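You operate a simulated robot arm through the tools that you are given. There is no shell and no other tool. Be economical: measure what you need, move in short steps, check, and stop when the job is done.

You are at the controls of a simulated robot arm. One attempt, no reset.

Task
Brake spindle A, set the width to 110 mm and open the guide carriage up for a new cable.
Fine: brake before you open the yellow latch of the guide wheel and the join lever; leave the orange lever and spindle C.

The check looks at the end state, three seconds after you hand in, the way a careful person would. Anything else that was tipped, shoved, dropped, spilled or broken makes it a failure.

Robot
A 7-joint arm with a two-finger parallel gripper, fixed in place. Base frame: the origin is at the foot of the arm, x ahead of it, y to its left, z up. Readings come in m, degrees, newtons and seconds.
With the tool pointing down near the work surface it reaches from about 0.26 to 0.68 m from the base axis. Its first joint turns from -66.0 to 66.0 degrees. Payload 1.57 kg.
Tool frame: the origin (TCP) lies between the finger pads and is the grasp point; the fingertips stand 0.03 m ahead of it; z points along the fingers, y is the line along which they close. The gripper opens to 0.11 m. The fingers are 0.024 m wide and 0.012 m thick; the gripper's body (0.048 by 0.112 m) begins 0.078 m behind the TCP.
Orientation is told as [roll, pitch, yaw] about the base's x, y, z axes, in that order, counted from this pose: with the fingers straight down and closing along the base's y, the tool's x points along the base's -x, its y along +y and its z along -z.

Tools
- The arm moves only by the tool move_arm. Its argument "increments" is a list of rows, each a list of 7 numbers: the shift along the tool's x, y, z in m, then the turn, a rotation vector about the tool's x, y, z in degrees, then the finger opening in m, from 0 to 0.11. In form: [[x, y, z, rx, ry, rz, grip], ...]. A call has 1 to 10 rows; each row is the pose to reach, as a shift and turn from the pose commanded when the call began, along the tool's axes at that moment. Rows are played at 5 a second. More than 0.05 m and 8.6 degrees between two rows, or a gripper value outside its range, and nothing of the call is played. Where a pose cannot be reached the arm comes as near as it can. A force on the tool above 40 N (or 10 N above the force at the start of the call, whichever is more), or a blocked arm, ends the call early, and 0.2 s more pass. The fingers move at their own pace (about 0.108 m/s each) and stop on an object; they squeeze with about 35 N. The grip force told is the motor's: it shows also when the fingers shut on nothing. Time passes only in rows, and 0.2 s behind the last, so rows that repeat a pose let the fingers close. The reply holds the time, the measured pose of the TCP, the force on the tool along the base axes, the opening and the grip force, in the units named above and with some noise.
- Cameras (640 x 400 px; columns grow to the right, rows downward): "scene" is fixed at [0.169, -0.3994, 1.3971]; the picture's right is [0.71, -0.70, 0.00], its down [-0.44, -0.45, -0.78] and it looks along [0.55, 0.55, -0.63] (base axes); focal length 214 px, centre (320, 200). "wrist" rides on the gripper at [-0.036, 0, -0.08] in the tool frame; the picture's right is [0.00, -1.00, 0.00], its down [0.97, 0.00, -0.24] and it looks along [0.24, 0.00, 0.97] (tool axes); focal length 218 px, centre (320, 200). There is no depth. A picture from a camera that has moved, and an enlarged one, comes with that camera's place and axes in the base frame and with its lens.
- camera(camera): a new picture of that camera. It takes no simulated time.
- inspect(camera, box): a new picture of the part [left, top, right, bottom] of that camera's present view, enlarged. It takes no simulated time.
- close_job(): hands the job in; it is judged then, once.

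Work in short steps. Places have to be worked out from the pictures, the camera data and where the tool is seen: move nearer, look again, correct. Check each grasp and each placing, and mend what went wrong. You have 120 turns and 76 pictures in all, those below and enlarged ones among them. Open the gripper and draw the arm clear of the work before you hand the job in, unless the task says otherwise; then end with one line.

The tools are called after "Call:" as a command line: name --pt "numbers of a row" for each row, then --argument value for the rest, lists and objects as JSON in quotes. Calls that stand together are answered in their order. move_arm: Moves the arm, as the interface text tells. Its arguments: {"type":"object","properties":{"increments":{"type":"array","items":{"type":"array","items":{"type":"number"}}}},"required":["increments"]} The other tools are called the same way: camera (camera) takes a picture; inspect (camera, box) takes an enlarged picture of a part of a camera's view; close_job () hands the job in.

At the start:

```text
t: 0.0
position: [0.3403, 0.1218, 1.3167]
tool_rot: [0.0, 0.0, 0.0]
ft_force: [0.5, 0.1, 0.4]
opening: 0.11
gripper_force: 0.1
```

scene: 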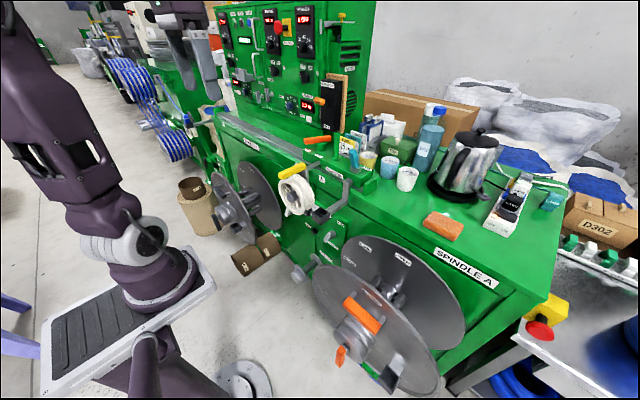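
wrist: 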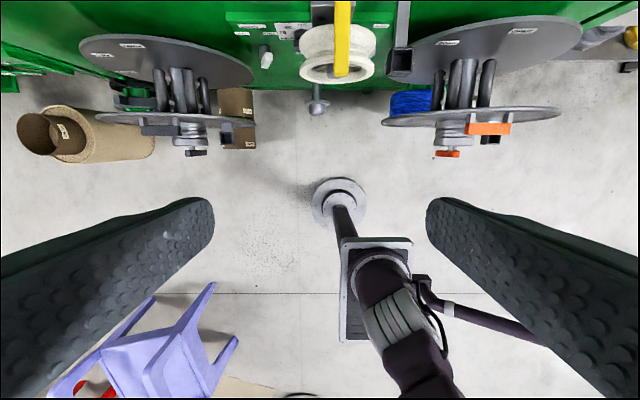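

I'll start by enlarging the scene to read labels and locate controls.

Call:
inspect --camera "scene" --box '[200, 100, 360, 200]'

Call:
inspect --camera "scene" --box '[260, 150, 420, 250]'

Call:
inspect --camera "scene" --box '[210, 0, 370, 100]'

Call:
inspect --camera "scene" --box '[280, 220, 500, 400]'

Call:
inspect --camera "wrist" --box '[220, 0, 640, 200]'

```text
4.00 times, centred on (280, 150) of scene
camera zoom: at [0.169, -0.3994, 1.3971], right [0.71, -0.7, 0.0], down [-0.44, -0.45, -0.78], along [0.55, 0.55, -0.63], focal length 858 px, centre (480, 400)
```

zoom: 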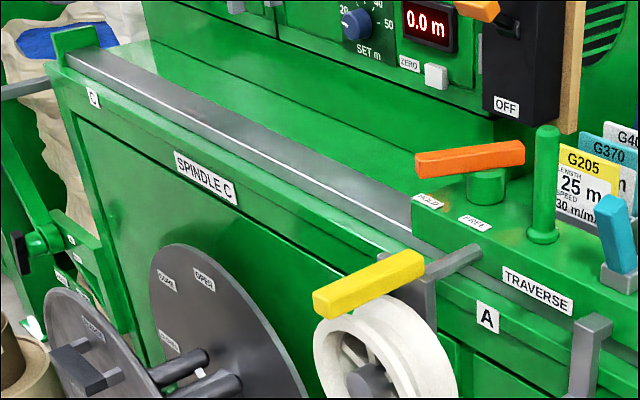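

```text
4.00 times, centred on (340, 200) of scene
camera zoom: at [0.169, -0.3994, 1.3971], right [0.71, -0.7, 0.0], down [-0.44, -0.45, -0.78], along [0.55, 0.55, -0.63], focal length 858 px, centre (240, 200)
```

zoom: 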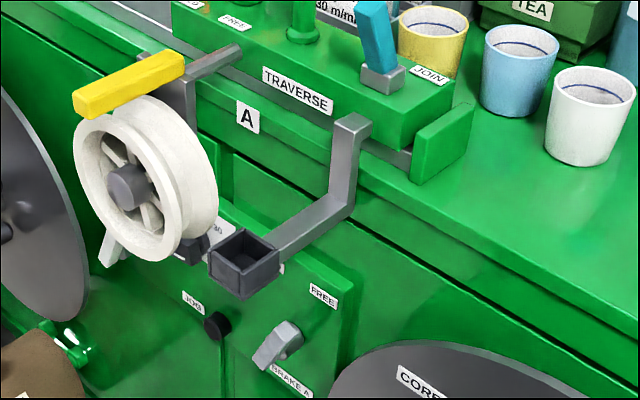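

```text
4.00 times, centred on (290, 50) of scene
camera zoom: at [0.169, -0.3994, 1.3971], right [0.71, -0.7, 0.0], down [-0.44, -0.45, -0.78], along [0.55, 0.55, -0.63], focal length 858 px, centre (440, 800)
```

zoom: 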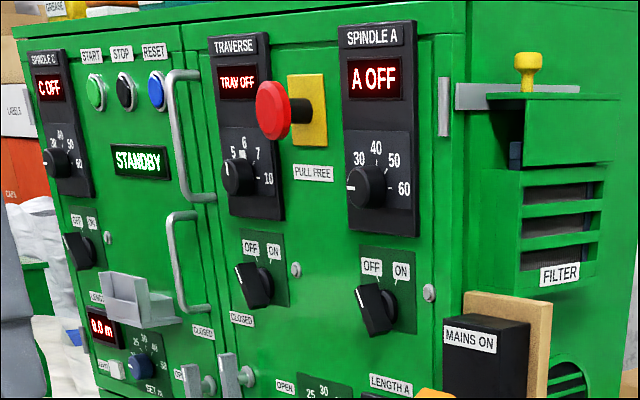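

```text
2.22 times, centred on (390, 310) of scene
camera zoom: at [0.169, -0.3994, 1.3971], right [0.71, -0.7, 0.0], down [-0.44, -0.45, -0.78], along [0.55, 0.55, -0.63], focal length 477 px, centre (164, -44)
```

zoom: 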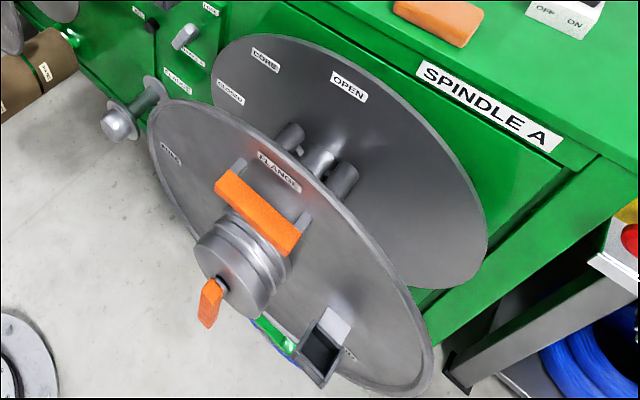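

```text
1.52 times, centred on (430, 100) of wrist
camera zoom: at [0.3754, 0.1212, 1.3961], right [0.0, -1.0, 0.0], down [-0.97, 0.0, 0.24], along [-0.24, 0.0, -0.97], focal length 333 px, centre (152, 352)
```

zoom: 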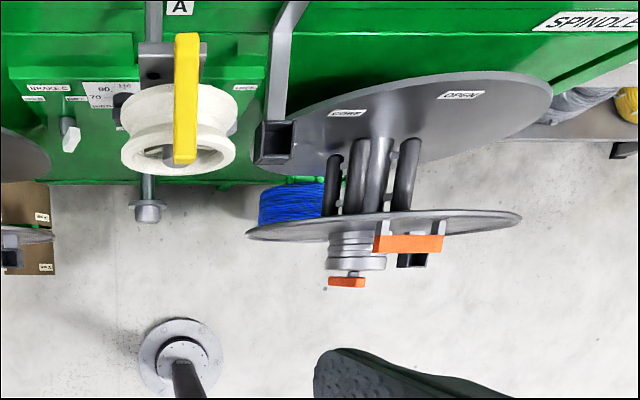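

The latch is at about (0.52, 0.09, 1.04), and the controls panel sits lower, around x≈0.6 and z≈0.7. I'll tilt the tool forward so the wrist camera can view the front.

Call:
move_arm --pt "0.005 -0.015 0.02 0 -8 0 0.11" --pt "0.01 -0.03 0.04 0 -16 0 0.11" --pt "0.015 -0.045 0.06 0 -24 0 0.11" --pt "0.02 -0.06 0.08 0 -32 0 0.11" --pt "0.025 -0.07 0.1 0 -40 0 0.11" --pt "0.03 -0.08 0.12 0 -48 0 0.11" --pt "0.03 -0.08 0.14 0 -52 0 0.11"

Call:
camera --camera "wrist"

Call:
camera --camera "scene"

```text
t: 1.6
position: [0.3025, 0.04, 1.1812]
tool_rot: [1.0, -46.9, -0.6]
ft_force: [0.2, 0.3, -0.8]
opening: 0.1101
gripper_force: 0.1
out of reach, approached as far as the arm can: row 6, 7
```

```text
68 pictures are left
camera wrist: at [0.2684, 0.0384, 1.2621], right [0.0, -1.0, -0.01], down [-0.84, 0.01, -0.55], along [0.55, 0.01, -0.84], focal length 218 px, centre (320, 200)
```

wrist: 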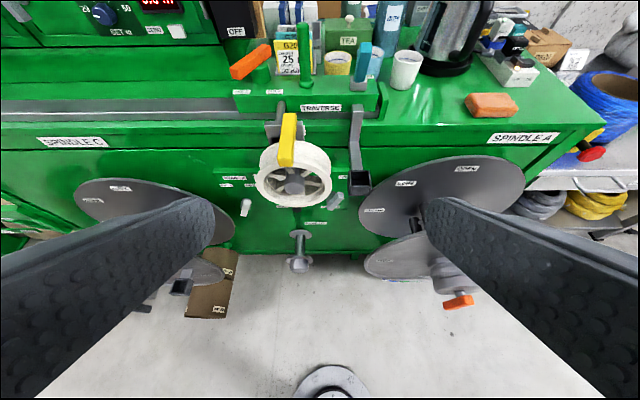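

```text
67 pictures are left
```

scene: 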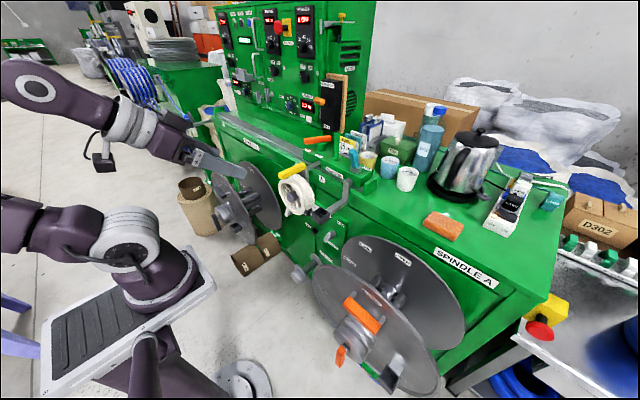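

Good overview. Zooming in on the carriage and panel.

Call:
inspect --camera "wrist" --box '[200, 80, 400, 205]'

Call:
inspect --camera "wrist" --box '[215, 165, 365, 280]'

Call:
inspect --camera "wrist" --box '[220, 20, 400, 130]'

```text
3.20 times, centred on (300, 142) of wrist
camera zoom: at [0.2684, 0.0384, 1.2621], right [0.0, -1.0, -0.01], down [-0.84, 0.01, -0.55], along [0.55, 0.01, -0.84], focal length 698 px, centre (384, 384)
```

zoom: 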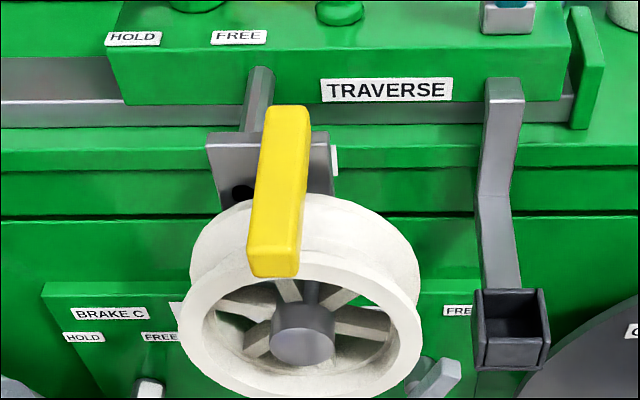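

```text
3.48 times, centred on (290, 222) of wrist
camera zoom: at [0.2684, 0.0384, 1.2621], right [0.0, -1.0, -0.01], down [-0.84, 0.01, -0.55], along [0.55, 0.01, -0.84], focal length 759 px, centre (424, 122)
```

zoom: 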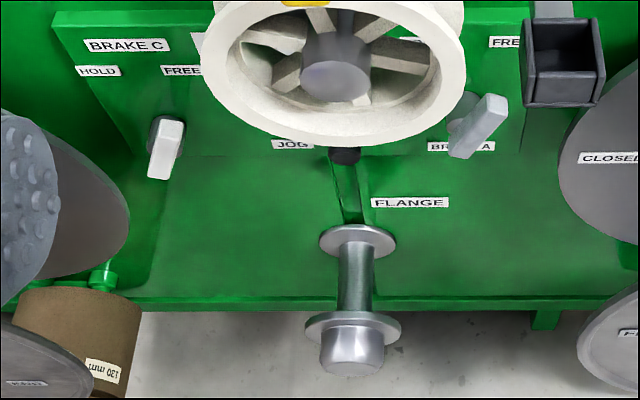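

```text
3.56 times, centred on (310, 75) of wrist
camera zoom: at [0.2684, 0.0384, 1.2621], right [0.0, -1.0, -0.01], down [-0.84, 0.01, -0.55], along [0.55, 0.01, -0.84], focal length 776 px, centre (356, 644)
```

zoom: 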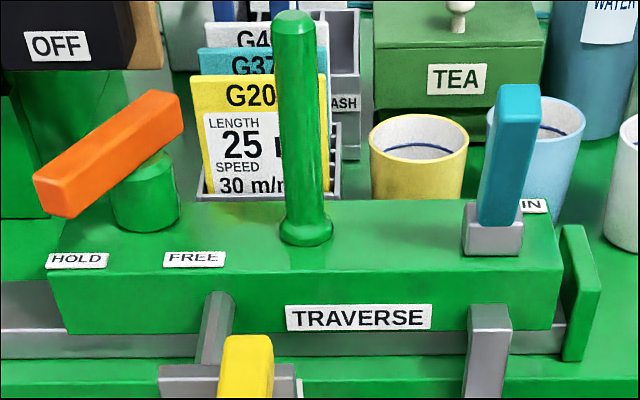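

The width scale is hidden behind the guide wheel. I'll go lower and to the left, tilting further, to see the panel behind it.

Call:
move_arm --pt "0.02 0.02 0.02 0 -5 0 0.11" --pt "0.042 0.04 0.04 0 -10 0 0.11" --pt "0.065 0.06 0.06 0 -15 0 0.11" --pt "0.09 0.08 0.08 0 -20 0 0.11" --pt "0.115 0.1 0.105 0 -25 0 0.11" --pt "0.14 0.12 0.13 0 -30 0 0.11"

Call:
camera --camera "wrist"

```text
t: 3.0
position: [0.3011, 0.1709, 0.9924]
tool_rot: [3.9, -77.2, -3.7]
ft_force: [-0.9, -0.2, -0.3]
opening: 0.1102
gripper_force: 0.0
out of reach, approached as far as the arm can: row 1, 2, 3, 4, 5, 6
```

```text
63 pictures are left
camera wrist: at [0.2312, 0.1687, 1.0449], right [0.0, -1.0, -0.01], down [-0.45, 0.01, -0.89], along [0.89, 0.01, -0.45], focal length 218 px, centre (320, 200)
```

wrist: 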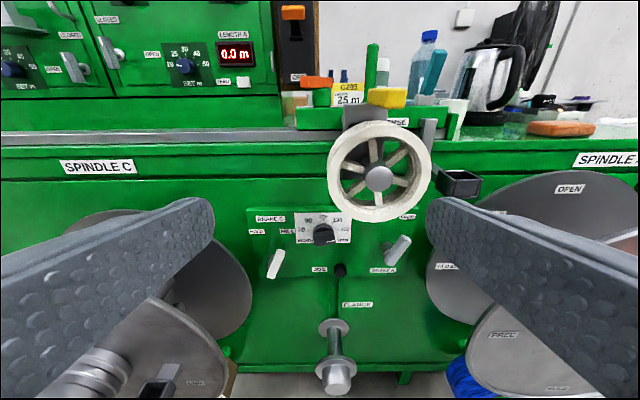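

Call:
inspect --camera "wrist" --box '[240, 195, 440, 320]'

Call:
inspect --camera "wrist" --box '[290, 205, 354, 245]'

Call:
inspect --camera "wrist" --box '[290, 60, 490, 220]'

```text
3.20 times, centred on (340, 258) of wrist
camera zoom: at [0.2312, 0.1687, 1.0449], right [0.0, -1.0, -0.01], down [-0.45, 0.01, -0.89], along [0.89, 0.01, -0.45], focal length 698 px, centre (256, 16)
```

zoom: 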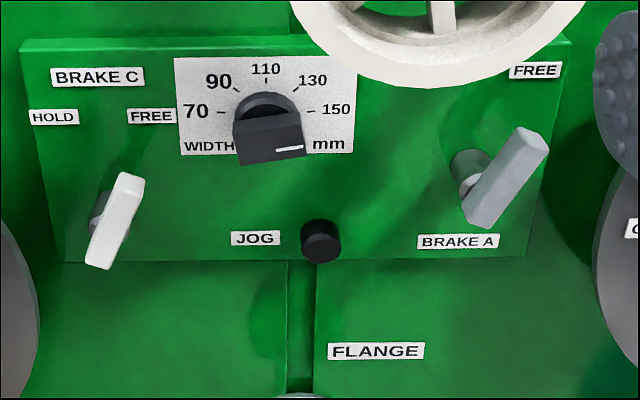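

```text
10.00 times, centred on (322, 225) of wrist
camera zoom: at [0.2312, 0.1687, 1.0449], right [0.0, -1.0, -0.01], down [-0.45, 0.01, -0.89], along [0.89, 0.01, -0.45], focal length 2183 px, centre (300, -50)
```

zoom: 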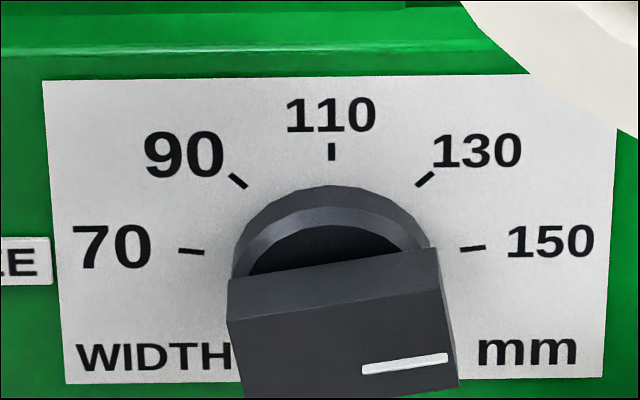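

```text
2.50 times, centred on (390, 140) of wrist
camera zoom: at [0.2312, 0.1687, 1.0449], right [0.0, -1.0, -0.01], down [-0.45, 0.01, -0.89], along [0.89, 0.01, -0.45], focal length 546 px, centre (145, 350)
```

zoom: 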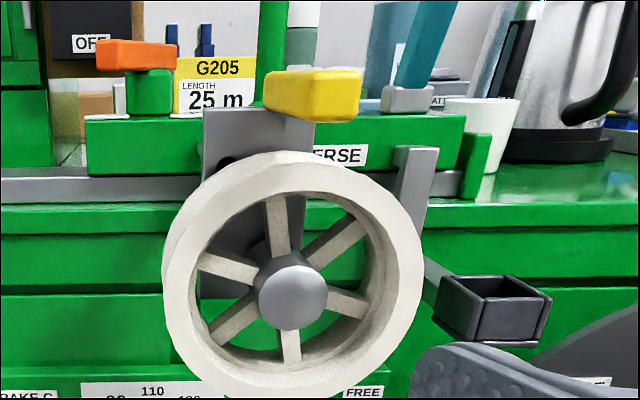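

Findings: the width knob is at about (y 0.163, z 0.762) and points at 150. The Brake A lever pivots at about (y 0.02, z 0.69) and points up-right to FREE, so HOLD must be up-left, hidden by the wheel. I'll move to a lower, level pose on the right to check that.

Call:
move_arm --pt "0.028 -0.025 0.012 0 -1.5 0 0.06" --pt "0.056 -0.05 0.025 0 -3 0 0.02" --pt "0.084 -0.075 0.038 0 -5 0 0.0" --pt "0.112 -0.1 0.05 0 -7 0 0" --pt "0.14 -0.125 0.063 0 -8.5 0 0" --pt "0.168 -0.15 0.076 0 -10 0 0" --pt "0.196 -0.175 0.089 0 -11.5 0 0" --pt "0.223 -0.2 0.102 0 -13 0 0"

Call:
camera --camera "wrist"

```text
t: 4.4
position: [0.2237, 0.1381, 0.9592]
tool_rot: [-28.1, -86.6, 31.1]
ft_force: [3.0, 83.6, 20.1]
opening: 0.0
gripper_force: 21.6
out of reach, approached as far as the arm can: row 1, 2, 3, 4, 5, 6, 7
stopped in row 7: the force on the tool passed its limit (the readings are from after the stop); the commanded pose is now the measured one
```

```text
59 pictures are left
camera wrist: at [0.1443, 0.1352, 1.0003], right [0.05, -1.0, 0.03], down [-0.29, -0.04, -0.96], along [0.96, 0.04, -0.29], focal length 218 px, centre (320, 200)
```

wrist: 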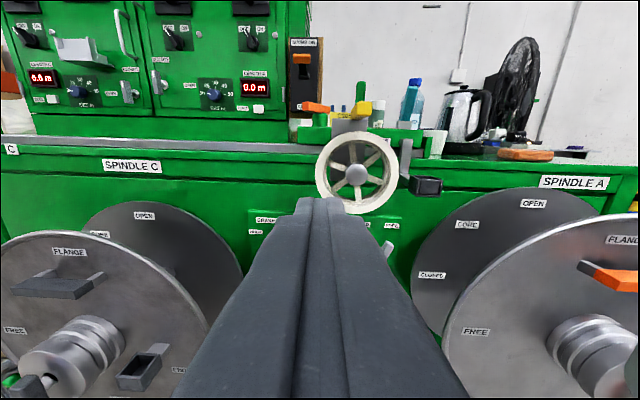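

The arm folded back and hit something, probably itself, so I'll look at the scene.

Call:
camera --camera "scene"

```text
58 pictures are left
```

scene: 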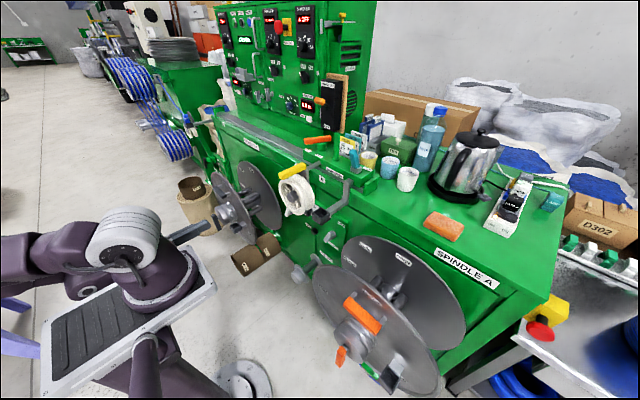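

It's self-crowding near the base; nothing on the machine moved. I'll extend forward at this height to clear it.

Call:
move_arm --pt "-0.01 0 0.03 0 0 0 0" --pt "-0.02 0 0.06 0 0 0 0" --pt "-0.03 0 0.09 0 0 0 0" --pt "-0.03 0 0.12 0 0 0 0" --pt "-0.03 0 0.15 0 0 0 0"

```text
t: 5.6
position: [0.3675, 0.1695, 1.006]
tool_rot: [-29.0, -86.4, 31.3]
ft_force: [0.4, 0.7, 0.3]
opening: 0.0003
gripper_force: 21.5
out of reach, approached as far as the arm can: row 1, 2, 3, 4, 5
```

Free again. I'll move in steps to about (0.42, -0.03, 0.88), staying in front of the wheel and box.

Call:
move_arm --pt "0.0 -0.04 0.01 0 0 0 0" --pt "0.01 -0.08 0.02 0 0 0 0" --pt "0.03 -0.12 0.03 0 0 0 0" --pt "0.06 -0.16 0.04 0 0 0 0" --pt "0.09 -0.19 0.045 0 0 0 0" --pt "0.12 -0.2 0.045 0 0 0 0"

Call:
camera --camera "wrist"

```text
refused: row 4 steps farther than a row can; nothing moved
```

```text
57 pictures are left
camera wrist: at [0.2891, 0.1683, 1.0466], right [0.04, -1.0, 0.03], down [-0.29, -0.04, -0.96], along [0.96, 0.03, -0.29], focal length 218 px, centre (320, 200)
```

wrist: 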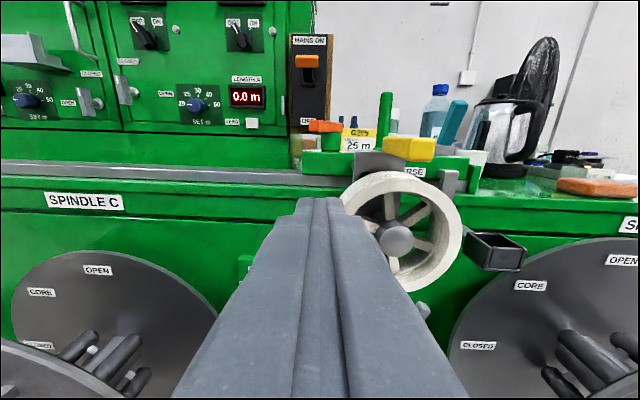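

Same plan with smaller steps.

Call:
move_arm --pt "0.0 -0.035 0.01 0 0 0 0" --pt "0.01 -0.07 0.02 0 0 0 0" --pt "0.03 -0.105 0.03 0 0 0 0" --pt "0.055 -0.14 0.04 0 0 0 0" --pt "0.08 -0.17 0.045 0 0 0 0" --pt "0.11 -0.19 0.045 0 0 0 0" --pt "0.12 -0.2 0.045 0 0 0 0"

Call:
camera --camera "wrist"

```text
t: 7.2
position: [0.3657, 0.1705, 1.0071]
tool_rot: [-30.7, -86.4, 33.0]
ft_force: [0.0, -0.8, 1.0]
opening: 0.0
gripper_force: 21.7
out of reach, approached as far as the arm can: row 1, 2, 3, 4, 5, 6, 7
```

```text
56 pictures are left
camera wrist: at [0.2886, 0.1684, 1.0468], right [0.04, -1.0, 0.03], down [-0.29, -0.04, -0.96], along [0.96, 0.03, -0.29], focal length 218 px, centre (320, 200)
```

wrist: 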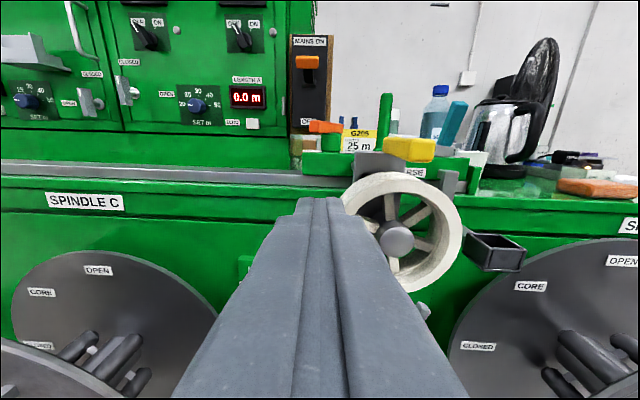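

The arm is stuck at a limit in this pose. I'll pitch back to about 60° and see whether it frees up.

Call:
move_arm --pt "0.0 0 0.0 0 7 0 0" --pt "-0.01 -0.02 0.01 0 14 0 0" --pt "-0.02 -0.04 0.02 0 21 0 0" --pt "-0.03 -0.07 0.03 0 28 0 0" --pt "-0.03 -0.1 0.04 0 30 0 0" --pt "-0.03 -0.13 0.05 0 30 0 0"

```text
t: 8.6
position: [0.4118, 0.1173, 1.1061]
tool_rot: [-3.4, -56.7, 5.3]
ft_force: [0.4, -0.2, 0.0]
opening: 0.0
gripper_force: 21.6
out of reach, approached as far as the arm can: row 1, 2, 3, 4, 5, 6
```

I'll test whether the commanded pose is drifting from the measured one, using a tiny null move.

Call:
move_arm --pt "0 0 0 0 0 0 0" --pt "0 0 0 0 0 0 0" --pt "0 0 0 0 0 0 0" --pt "0 0 0 0 0 0 0" --pt "0 0 0 0 0 0 0"

Call:
camera --camera "scene"

```text
t: 9.8
position: [0.4107, 0.1189, 1.1067]
tool_rot: [-3.4, -56.9, 5.3]
ft_force: [0.1, 0.1, 0.3]
opening: 0.0
gripper_force: 21.3
```

```text
55 pictures are left
```

scene: 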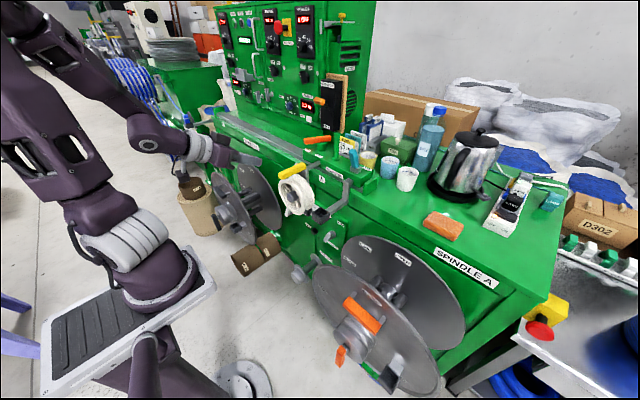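

The commanded pose now equals the measured one. I'll move sideways first, then check.

Call:
move_arm --pt "0 -0.025 0 0 0 0 0" --pt "0 -0.05 0 0 0 0 0" --pt "0 -0.075 0 0 0 0 0" --pt "0 -0.1 0 0 0 0 0" --pt "0 -0.13 0 0 0 0 0"

Call:
move_arm --pt "0.025 0 0.016 0 0 0 0" --pt "0.05 0 0.033 0 0 0 0" --pt "0.075 0 0.05 0 0 0 0" --pt "0.1 0 0.066 0 0 0 0"

```text
t: 11.0
position: [0.4153, 0.1055, 1.1137]
tool_rot: [-3.4, -56.9, 5.3]
ft_force: [0.1, 0.1, 0.1]
opening: 0.0001
gripper_force: 21.3
out of reach, approached as far as the arm can: row 1, 2, 3, 4, 5
```

```text
t: 12.0
position: [0.4171, 0.1177, 1.1073]
tool_rot: [-3.4, -56.8, 5.3]
ft_force: [0.5, -0.8, -0.5]
opening: 0.0
gripper_force: 21.3
out of reach, approached as far as the arm can: row 1, 2, 3, 4
```

The arm is pinned on a joint limit. I'll return towards tool-down, where it moved freely, and then approach differently.

Call:
move_arm --pt "-0.01 0 0 0 8 0 0" --pt "-0.03 0 0 0 16 0 0" --pt "-0.05 0 0 0 24 0 0" --pt "-0.07 0 0 0 32 0 0" --pt "-0.09 0 0 0 40 0 0" --pt "-0.09 0 0 0 48 0 0" --pt "-0.09 0 0 0 56 0 0"

Call:
move_arm --pt "0 -0.03 0 0 0 0 0" --pt "0 -0.06 0 0 0 0 0" --pt "0 -0.09 0 0 0 0 0" --pt "0 -0.12 0 0 0 0 0"

```text
t: 13.6
position: [0.4628, 0.122, 1.1793]
tool_rot: [-1.8, -0.8, 2.5]
ft_force: [0.5, 0.2, -0.4]
opening: 0.0
gripper_force: 21.1
out of reach, approached as far as the arm can: row 1, 4
```

```text
t: 14.6
position: [0.4675, 0.0016, 1.1828]
tool_rot: [-1.8, -0.9, 2.8]
ft_force: [0.2, 0.1, 0.4]
opening: 0.0
gripper_force: 21.7
```

Free again. Now tilt in stages from here, watching for where reach fails.

Call:
move_arm --pt "0.02 0 0 0 -8 0 0" --pt "0.04 0 0 0 -16 0 0" --pt "0.06 0 0 0 -24 0 0" --pt "0.08 0 0 0 -32 0 0" --pt "0.09 0 0.02 0 -40 0 0" --pt "0.09 0 0.04 0 -48 0 0"

Call:
move_arm --pt "0.025 -0.01 0.02 0 0 0 0" --pt "0.05 -0.02 0.04 0 0 0 0" --pt "0.075 -0.03 0.06 0 0 0 0" --pt "0.1 -0.03 0.08 0 0 0 0"

```text
t: 16.0
position: [0.3755, -0.0017, 1.147]
tool_rot: [-2.1, -45.8, 4.3]
ft_force: [0.7, 0.5, -0.5]
opening: 0.0003
gripper_force: 21.0
out of reach, approached as far as the arm can: row 6
```

```text
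t: 17.0
position: [0.4029, -0.0439, 1.0907]
tool_rot: [-1.9, -45.8, 4.3]
ft_force: [-0.2, -0.2, -0.1]
opening: 0.0
gripper_force: 21.6
out of reach, approached as far as the arm can: row 1, 2, 3, 4
```

The tilt limit depends on reach and height: farther out should allow more. I'll probe a pose to the right of the wheel, lower and further out.

Call:
move_arm --pt "0.02 -0.01 0.033 0 0 0 0" --pt "0.04 -0.02 0.066 0 0 0 0" --pt "0.06 -0.03 0.1 0 0 0 0" --pt "0.08 -0.04 0.133 0 0 0 0" --pt "0.103 -0.045 0.166 0 0 0 0"

Call:
camera --camera "scene"

```text
t: 18.2
position: [0.452, -0.0611, 0.891]
tool_rot: [6.6, -45.9, -0.7]
ft_force: [-4.3, -19.4, 6.7]
opening: 0.0
gripper_force: 21.0
out of reach, approached as far as the arm can: row 1, 2, 3, 4
```

```text
54 pictures are left
```

scene: 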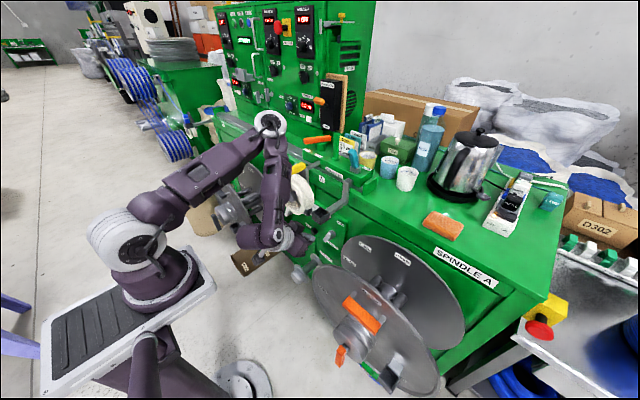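

The arm took a very different elbow pose and there is a 20 N side force. Looking closely before anything else.

Call:
inspect --camera "scene" --box '[220, 100, 380, 280]'

Call:
camera --camera "wrist"

```text
2.22 times, centred on (300, 190) of scene
camera zoom: at [0.1688, -0.4001, 1.397], right [0.71, -0.7, 0.0], down [-0.44, -0.45, -0.78], along [0.55, 0.55, -0.63], focal length 477 px, centre (364, 222)
```

zoom: 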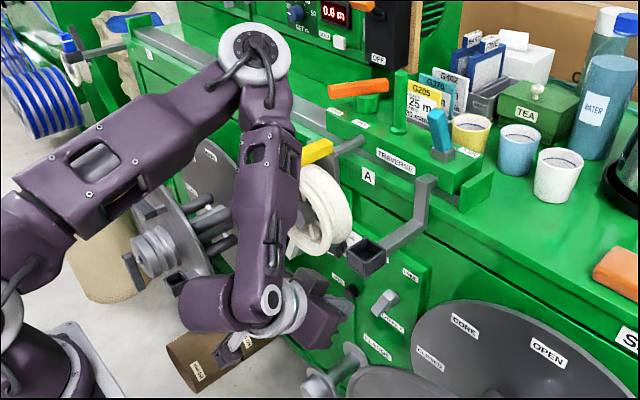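

```text
52 pictures are left
camera wrist: at [0.4196, -0.07, 0.9728], right [0.07, -0.99, -0.08], down [-0.85, -0.02, -0.53], along [0.53, 0.11, -0.84], focal length 218 px, centre (320, 200)
```

wrist: 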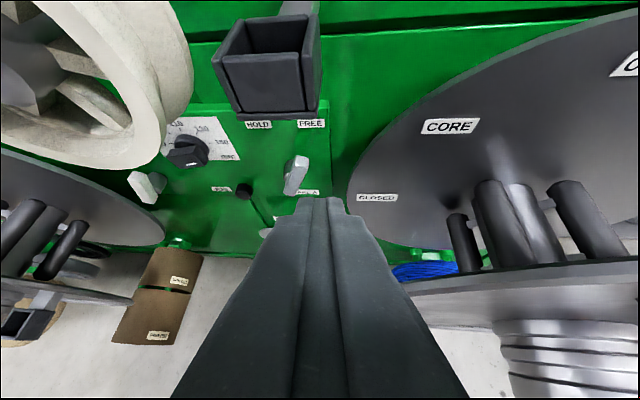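

I can see HOLD to the left and FREE to the right above Brake A. The side force suggests the gripper or forearm is brushing the wheel, so I'll back off to the right and rear.

Call:
move_arm --pt "0.01 -0.01 -0.01 0 0 0 0" --pt "0.02 -0.025 -0.02 0 0 0 0" --pt "0.03 -0.04 -0.03 0 0 0 0"

Call:
inspect --camera "scene" --box '[220, 100, 380, 280]'

```text
t: 19.0
position: [0.4141, -0.1313, 0.9021]
tool_rot: [-2.1, -45.9, 4.4]
ft_force: [0.6, 0.6, -0.4]
opening: 0.0
gripper_force: 21.8
out of reach, approached as far as the arm can: row 1, 2
```

```text
2.22 times, centred on (300, 190) of scene
camera zoom: at [0.169, -0.3994, 1.3971], right [0.71, -0.7, 0.0], down [-0.44, -0.45, -0.78], along [0.55, 0.55, -0.63], focal length 477 px, centre (364, 222)
```

zoom: 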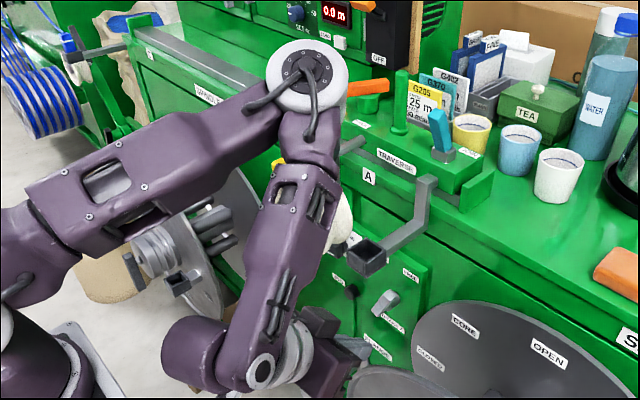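

Contact cleared. Now probe lower with more tilt: toward (0.44, -0.09, 0.78) at about 60°.

Call:
move_arm --pt "0.02 0.01 0.025 0 -4 0 0" --pt "0.04 0.02 0.05 0 -8 0 0" --pt "0.06 0.03 0.075 0 -12 0 0" --pt "0.07 0.04 0.1 0 -16 0 0"

Call:
camera --camera "wrist"

```text
t: 19.8
position: [0.429, -0.1021, 0.8129]
tool_rot: [-0.6, -56.0, 3.6]
ft_force: [-17.7, 11.9, 9.6]
opening: 0.0
gripper_force: 21.5
out of reach, approached as far as the arm can: row 3
stopped in row 3: the force on the tool passed its limit (the readings are from after the stop); the commanded pose is now the measured one
```

```text
50 pictures are left
camera wrist: at [0.381, -0.1049, 0.8883], right [0.05, -1.0, 0.01], down [-0.74, -0.04, -0.67], along [0.67, 0.03, -0.74], focal length 218 px, centre (320, 200)
```

wrist: 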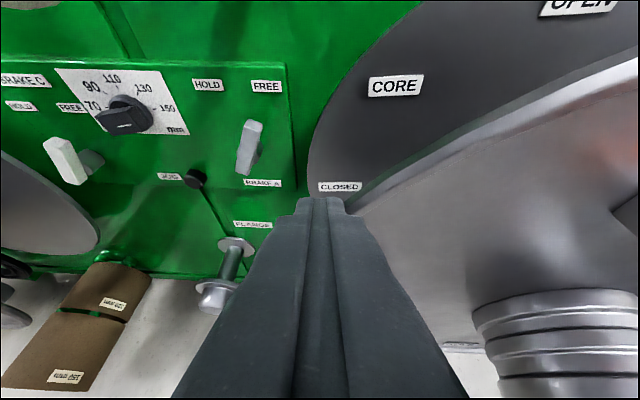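

The finger touched the edge of spindle A's front flange, so I'll back away from it (−x, +y, up) now. The view confirms HOLD at y≈0.047, FREE at y≈−0.026, and the lever tip at about (0.61, −0.017, 0.755).

Call:
move_arm --pt "0.008 0.01 -0.03 0 0 0 0" --pt "0.008 0.045 -0.03 0 0 0 0"

Call:
camera --camera "wrist"

Call:
inspect --camera "scene" --box '[240, 200, 500, 400]'

```text
t: 20.4
position: [0.4367, -0.0718, 0.8194]
tool_rot: [-1.2, -55.9, 4.0]
ft_force: [1.3, -0.8, 0.2]
opening: 0.0
gripper_force: 21.6
out of reach, approached as far as the arm can: row 1, 2
```

```text
49 pictures are left
camera wrist: at [0.3906, -0.0742, 0.8946], right [0.05, -1.0, 0.01], down [-0.74, -0.05, -0.67], along [0.67, 0.03, -0.74], focal length 218 px, centre (320, 200)
```

wrist: 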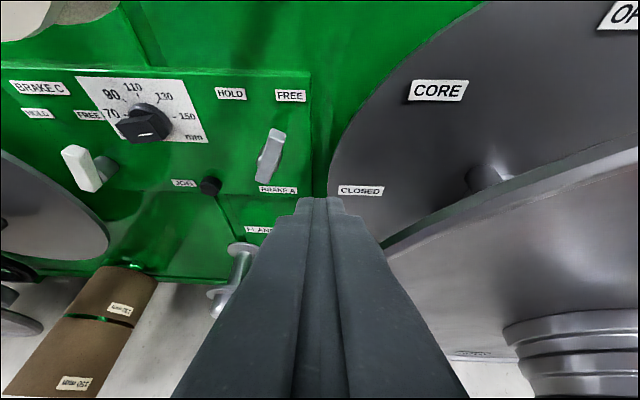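

```text
2.00 times, centred on (370, 300) of scene
camera zoom: at [0.1689, -0.3995, 1.3971], right [0.71, -0.7, 0.0], down [-0.44, -0.45, -0.78], along [0.55, 0.55, -0.63], focal length 429 px, centre (220, 0)
```

zoom: 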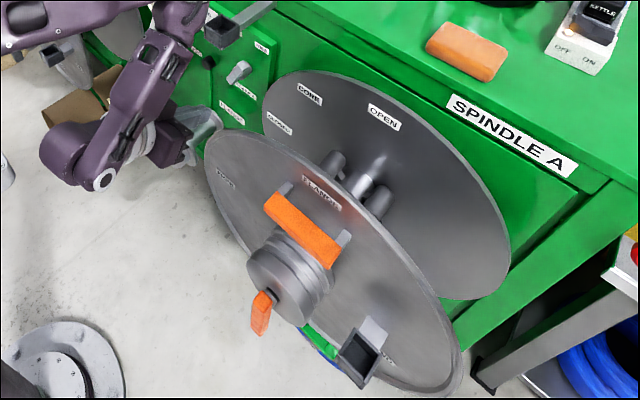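

Spindle A is unmoved. To fit between the flange and the wheel I'll roll the gripper 90° about its axis, which makes it narrow sideways.

Call:
move_arm --pt "0 0.003 0 0 0 8.5 0" --pt "0 0.006 0 0 0 17 0" --pt "0 0.01 0 0 0 25.5 0" --pt "0 0.013 0 0 0 34 0" --pt "0 0.016 0 0 0 42.5 0" --pt "0 0.02 0 0 0 51 0" --pt "0 0.02 0 0 0 59.5 0" --pt "0 0.02 0 0 0 68 0" --pt "0 0.02 0 0 0 76.5 0" --pt "0 0.02 0 0 0 85 0"

```text
t: 22.6
position: [0.4355, -0.0507, 0.8181]
tool_rot: [56.0, -4.6, -84.2]
ft_force: [-0.2, 0.3, 0.8]
opening: 0.0005
gripper_force: 21.7
```

Rolled fine. Now advance and tilt up further.

Call:
move_arm --pt "0 0 0.015 -5 0 0 0" --pt "0 0.001 0.03 -10 0 0 0" --pt "0 0.002 0.045 -15 0 0 0" --pt "0 0.003 0.058 -18 0 0 0"

Call:
camera --camera "wrist"

```text
t: 23.6
position: [0.4851, -0.047, 0.7878]
tool_rot: [74.1, -4.7, -84.1]
ft_force: [-1.2, -0.5, 0.2]
opening: 0.0001
gripper_force: 21.1
```

```text
47 pictures are left
camera wrist: at [0.4122, -0.0886, 0.8136], right [-0.26, -0.11, -0.96], down [-0.33, 0.94, -0.01], along [0.91, 0.31, -0.29], focal length 218 px, centre (320, 200)
```

wrist: 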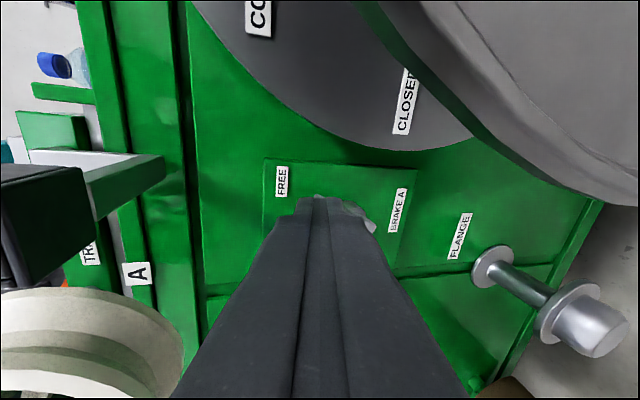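

Everything is reachable now at 74°. Advance partway beside the lever and check.

Call:
move_arm --pt "-0.002 -0.001 0.025 0 0 0 0" --pt "-0.004 -0.002 0.05 0 0 0 0" --pt "-0.006 -0.003 0.075 0 0 0 0"

Call:
camera --camera "wrist"

Call:
inspect --camera "scene" --box '[280, 190, 380, 280]'

```text
t: 24.4
position: [0.5581, -0.0482, 0.7655]
tool_rot: [74.0, -4.7, -84.1]
ft_force: [-0.3, 0.7, 0.4]
opening: 0.0
gripper_force: 21.0
```

```text
46 pictures are left
camera wrist: at [0.4839, -0.0898, 0.7899], right [-0.27, -0.11, -0.96], down [-0.33, 0.94, -0.01], along [0.91, 0.31, -0.29], focal length 218 px, centre (320, 200)
```

wrist: 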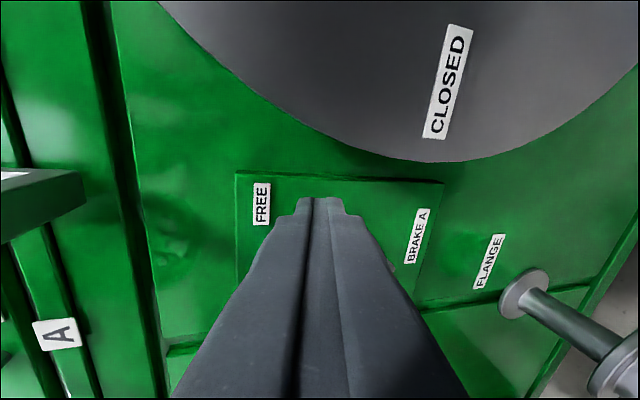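

```text
4.44 times, centred on (330, 235) of scene
camera zoom: at [0.1689, -0.3994, 1.3971], right [0.71, -0.7, 0.0], down [-0.44, -0.45, -0.78], along [0.55, 0.55, -0.63], focal length 953 px, centre (276, 44)
```

zoom: 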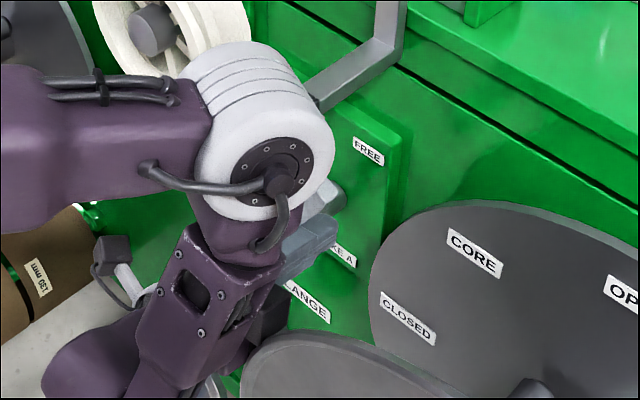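

By triangulation the elbow is around (0.40, -0.18, 1.1), clear of the box. I'll advance the last 3–4 cm to sit right of the lever.

Call:
move_arm --pt "-0.001 0 0.018 0 0 0 0" --pt "-0.002 -0.001 0.036 0 0 0 0"

Call:
camera --camera "wrist"

```text
t: 25.0
position: [0.5927, -0.0491, 0.7546]
tool_rot: [74.0, -4.8, -84.2]
ft_force: [0.5, 0.5, 0.3]
opening: 0.0003
gripper_force: 21.1
```

```text
44 pictures are left
camera wrist: at [0.519, -0.0909, 0.7799], right [-0.27, -0.11, -0.96], down [-0.33, 0.94, -0.02], along [0.91, 0.31, -0.29], focal length 218 px, centre (320, 200)
```

wrist: 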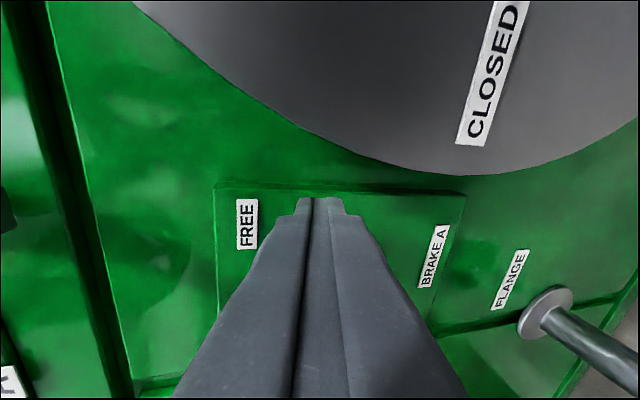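

Now push the lever +y in small rows toward HOLD.

Call:
move_arm --pt "0.01 0.001 0.001 0 0 0 0" --pt "0.02 0.002 0.0015 0 0 0 0" --pt "0.03 0.0033 0.002 0 0 0 0" --pt "0.04 0.0044 0.003 0 0 0 0" --pt "0.05 0.0055 0.004 0 0 0 0" --pt "0.06 0.0066 0.0045 0 0 0 0"

```text
t: 26.5
position: [0.5898, 0.0032, 0.7575]
tool_rot: [74.2, -5.3, -85.0]
ft_force: [-4.1, -6.9, 2.8]
opening: 0.0
gripper_force: 21.4
stopped in row 6: the force on the tool passed its limit (the readings are from after the stop); the commanded pose is now the measured one
```

The push met a stop near the expected end. I'll release, retreat, and look.

Call:
move_arm --pt "-0.02 -0.002 -0.002 0 0 0 0" --pt "-0.035 -0.003 -0.03 0 0 0 0" --pt "-0.05 -0.004 -0.06 0 0 0 0" --pt "-0.05 -0.004 -0.1 0 0 0 0" --pt "-0.05 -0.004 -0.14 0 0 0 0"

Call:
camera --camera "wrist"

Call:
inspect --camera "scene" --box '[280, 190, 380, 280]'

```text
t: 27.7
position: [0.4588, -0.054, 0.7957]
tool_rot: [74.2, -5.3, -84.9]
ft_force: [0.6, 0.1, 0.1]
opening: 0.0002
gripper_force: 21.3
```

```text
43 pictures are left
camera wrist: at [0.3852, -0.0948, 0.8202], right [-0.27, -0.11, -0.96], down [-0.32, 0.95, -0.02], along [0.91, 0.3, -0.29], focal length 218 px, centre (320, 200)
```

wrist: 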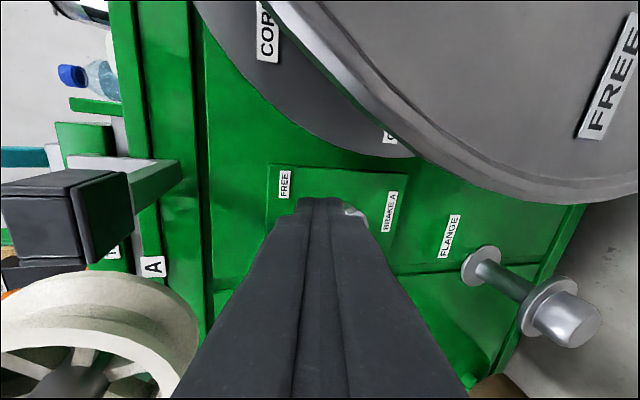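

```text
4.44 times, centred on (330, 235) of scene
camera zoom: at [0.169, -0.3994, 1.3971], right [0.71, -0.7, 0.0], down [-0.44, -0.45, -0.78], along [0.55, 0.55, -0.63], focal length 953 px, centre (276, 44)
```

zoom: 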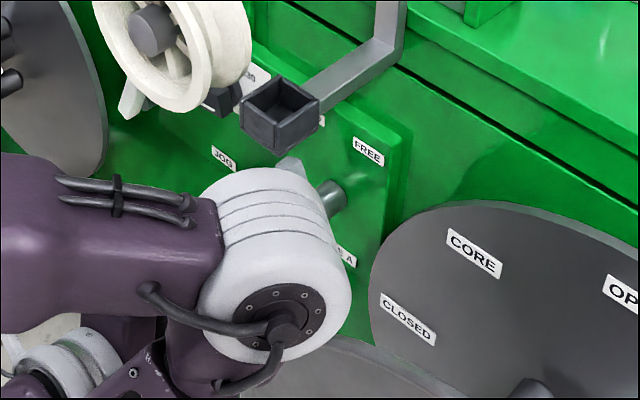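

The lever tip has swung left. I'll slide left under the wheel, level the tool, and look at both the lever and the knob.

Call:
move_arm --pt "0.035 0.002 0.0 -2 0 0 0" --pt "0.07 0.004 0.0 -5 0 0 0" --pt "0.105 0.006 0.0 -8 0 0 0" --pt "0.14 0.008 0.0 -11 0 0 0" --pt "0.17 0.01 0.0 -14 0 0 0.04"

Call:
camera --camera "wrist"

Call:
camera --camera "scene"

```text
t: 28.9
position: [0.5011, 0.0918, 0.805]
tool_rot: [88.0, -5.4, -84.7]
ft_force: [-0.5, 0.9, -0.6]
opening: 0.0398
gripper_force: 0.3
out of reach, approached as far as the arm can: row 3, 4, 5
```

```text
41 pictures are left
camera wrist: at [0.4247, 0.048, 0.8118], right [-0.03, -0.1, -1.0], down [-0.33, 0.94, -0.08], along [0.94, 0.32, -0.06], focal length 218 px, centre (320, 200)
```

wrist: 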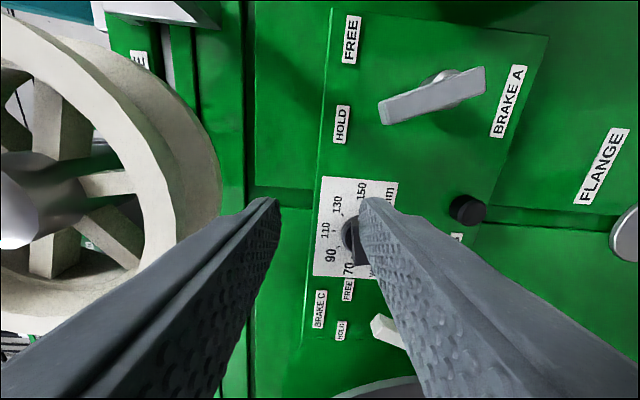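

```text
40 pictures are left
```

scene: 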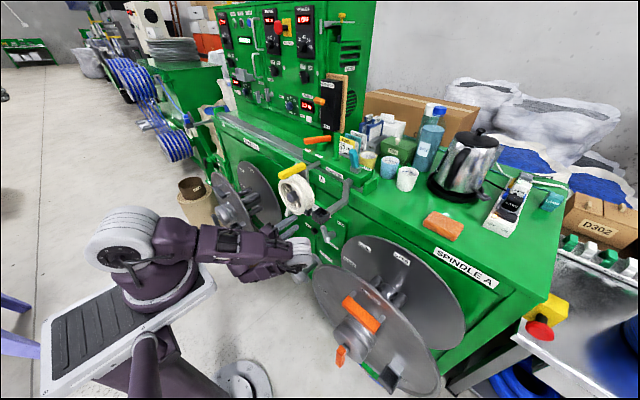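

Brake A now points at HOLD, about 22° left of vertical, mirroring FREE. Next I'll center on the width knob and square the tool to the panel.

Call:
move_arm --pt "0.02 -0.01 -0.01 -0.5 -1.2 1.2 0.06" --pt "0.04 -0.02 -0.02 -1 -2.5 2.5 0.08" --pt "0.06 -0.03 -0.03 -1.5 -4 4 0.09" --pt "0.077 -0.039 -0.032 -2 -5 5 0.09"

Call:
camera --camera "wrist"

```text
t: 29.9
position: [0.5522, 0.1515, 0.7707]
tool_rot: [90.1, -0.4, -89.8]
ft_force: [-0.6, -0.7, 0.3]
opening: 0.0901
gripper_force: 0.0
out of reach, approached as far as the arm can: row 1, 2, 3, 4
```

```text
39 pictures are left
camera wrist: at [0.4719, 0.1148, 0.7706], right [0.0, -0.01, -1.0], down [-0.24, 0.97, -0.01], along [0.97, 0.24, 0.0], focal length 218 px, centre (320, 200)
```

wrist: 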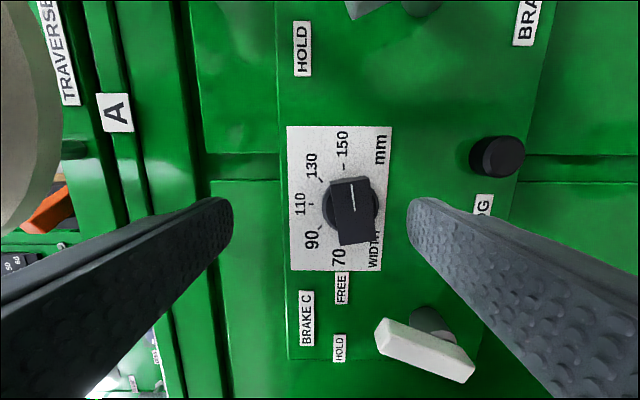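

Excellent square view. Zooming in on the knob for accurate centering.

Call:
inspect --camera "wrist" --box '[280, 120, 408, 280]'

```text
2.50 times, centred on (344, 200) of wrist
camera zoom: at [0.4719, 0.1148, 0.7706], right [0.0, -0.01, -1.0], down [-0.24, 0.97, -0.01], along [0.97, 0.24, 0.0], focal length 546 px, centre (260, 200)
```

zoom: 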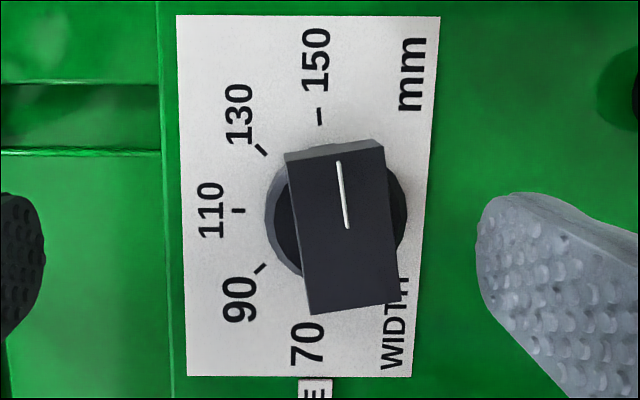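

Dial center is about (y 0.165, z 0.744), the bar front is at x≈0.637, and the pointer sits at about 82° on 150. I'll align with the bar (roll −8°) and move just in front of it.

Call:
move_arm --pt "0.007 -0.013 0.01 0 0 -4 0.07" --pt "0.0135 -0.0267 0.025 0 0 -8 0.06" --pt "0.0135 -0.0267 0.04 0 0 -8 0.06"

Call:
camera --camera "wrist"

```text
t: 30.7
position: [0.5946, 0.1597, 0.7541]
tool_rot: [90.1, -8.3, -89.7]
ft_force: [0.4, 0.5, -0.1]
opening: 0.0599
gripper_force: 0.0
out of reach, approached as far as the arm can: row 1, 2, 3
```

```text
37 pictures are left
camera wrist: at [0.5141, 0.1235, 0.7591], right [0.0, -0.15, -0.99], down [-0.24, 0.96, -0.14], along [0.97, 0.24, -0.03], focal length 218 px, centre (320, 200)
```

wrist: 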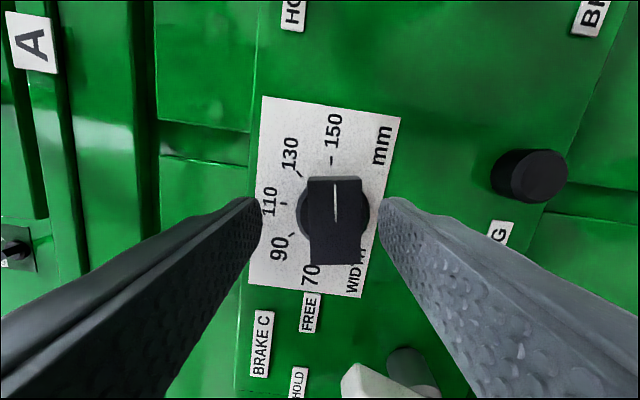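

Need about +5 mm y and −10 mm z more. Retry with a slight advance, since reach improves with extension.

Call:
move_arm --pt "0.004 -0.005 0.005 0 0 0 0.06" --pt "0.006 -0.011 0.009 0 0 0 0.06" --pt "0.006 -0.011 0.012 0 0 0 0.06"

```text
t: 31.5
position: [0.6088, 0.1596, 0.7504]
tool_rot: [90.1, -8.5, -89.9]
ft_force: [-0.6, 0.3, 0.2]
opening: 0.06
gripper_force: 0.0
out of reach, approached as far as the arm can: row 1, 2, 3
```

Slightly easing the pitch (nose down 6°) to relieve the limit.

Call:
move_arm --pt "0.003 -0.001 -0.004 4 0 0 0.06" --pt "0.005 -0.003 -0.002 7 0 0 0.06" --pt "0.005 -0.003 0.0 7 0 0 0.06"

Call:
camera --camera "wrist"

```text
t: 32.3
position: [0.6086, 0.163, 0.7478]
tool_rot: [83.3, -8.4, -90.2]
ft_force: [0.6, 0.2, -1.1]
opening: 0.0598
gripper_force: 0.0
```

```text
36 pictures are left
camera wrist: at [0.528, 0.1294, 0.7627], right [-0.12, -0.14, -0.98], down [-0.24, 0.96, -0.11], along [0.96, 0.22, -0.15], focal length 218 px, centre (320, 200)
```

wrist: 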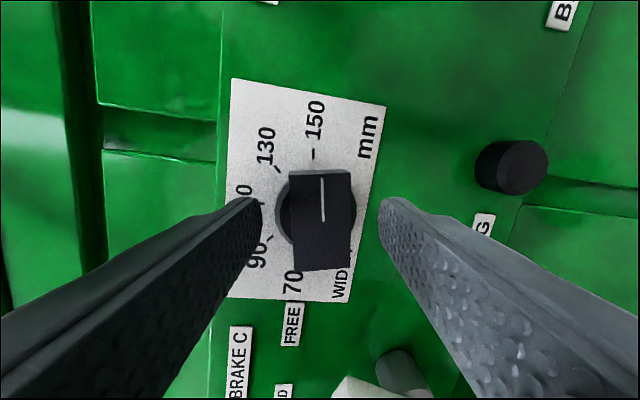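

Bar centered and in reach. Advance 10 mm (force-guarded), then close.

Call:
move_arm --pt "0.003 0.0 0.005 0 0 0 0.06" --pt "0.003 0.001 0.01 0 0 0 0.06"

Call:
move_arm --pt "0 0 0 0 0 0 0.04" --pt "0 0 0 0 0 0 0.025" --pt "0 0 0 0 0 0 0.02" --pt "0 0 0 0 0 0 0.02"

Call:
camera --camera "wrist"

```text
t: 32.9
position: [0.6188, 0.1653, 0.7475]
tool_rot: [83.3, -8.4, -90.0]
ft_force: [0.6, -0.4, 0.6]
opening: 0.0597
gripper_force: 0.1
```

```text
t: 33.9
position: [0.6192, 0.1673, 0.7497]
tool_rot: [83.6, -8.2, -90.0]
ft_force: [-8.3, 3.3, 24.4]
opening: 0.0455
gripper_force: 14.4
```

```text
35 pictures are left
camera wrist: at [0.5388, 0.1324, 0.7635], right [-0.11, -0.14, -0.98], down [-0.24, 0.96, -0.11], along [0.96, 0.22, -0.14], focal length 218 px, centre (320, 200)
```

wrist: 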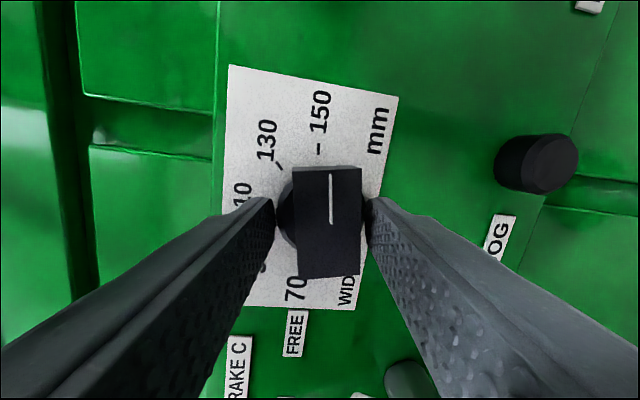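

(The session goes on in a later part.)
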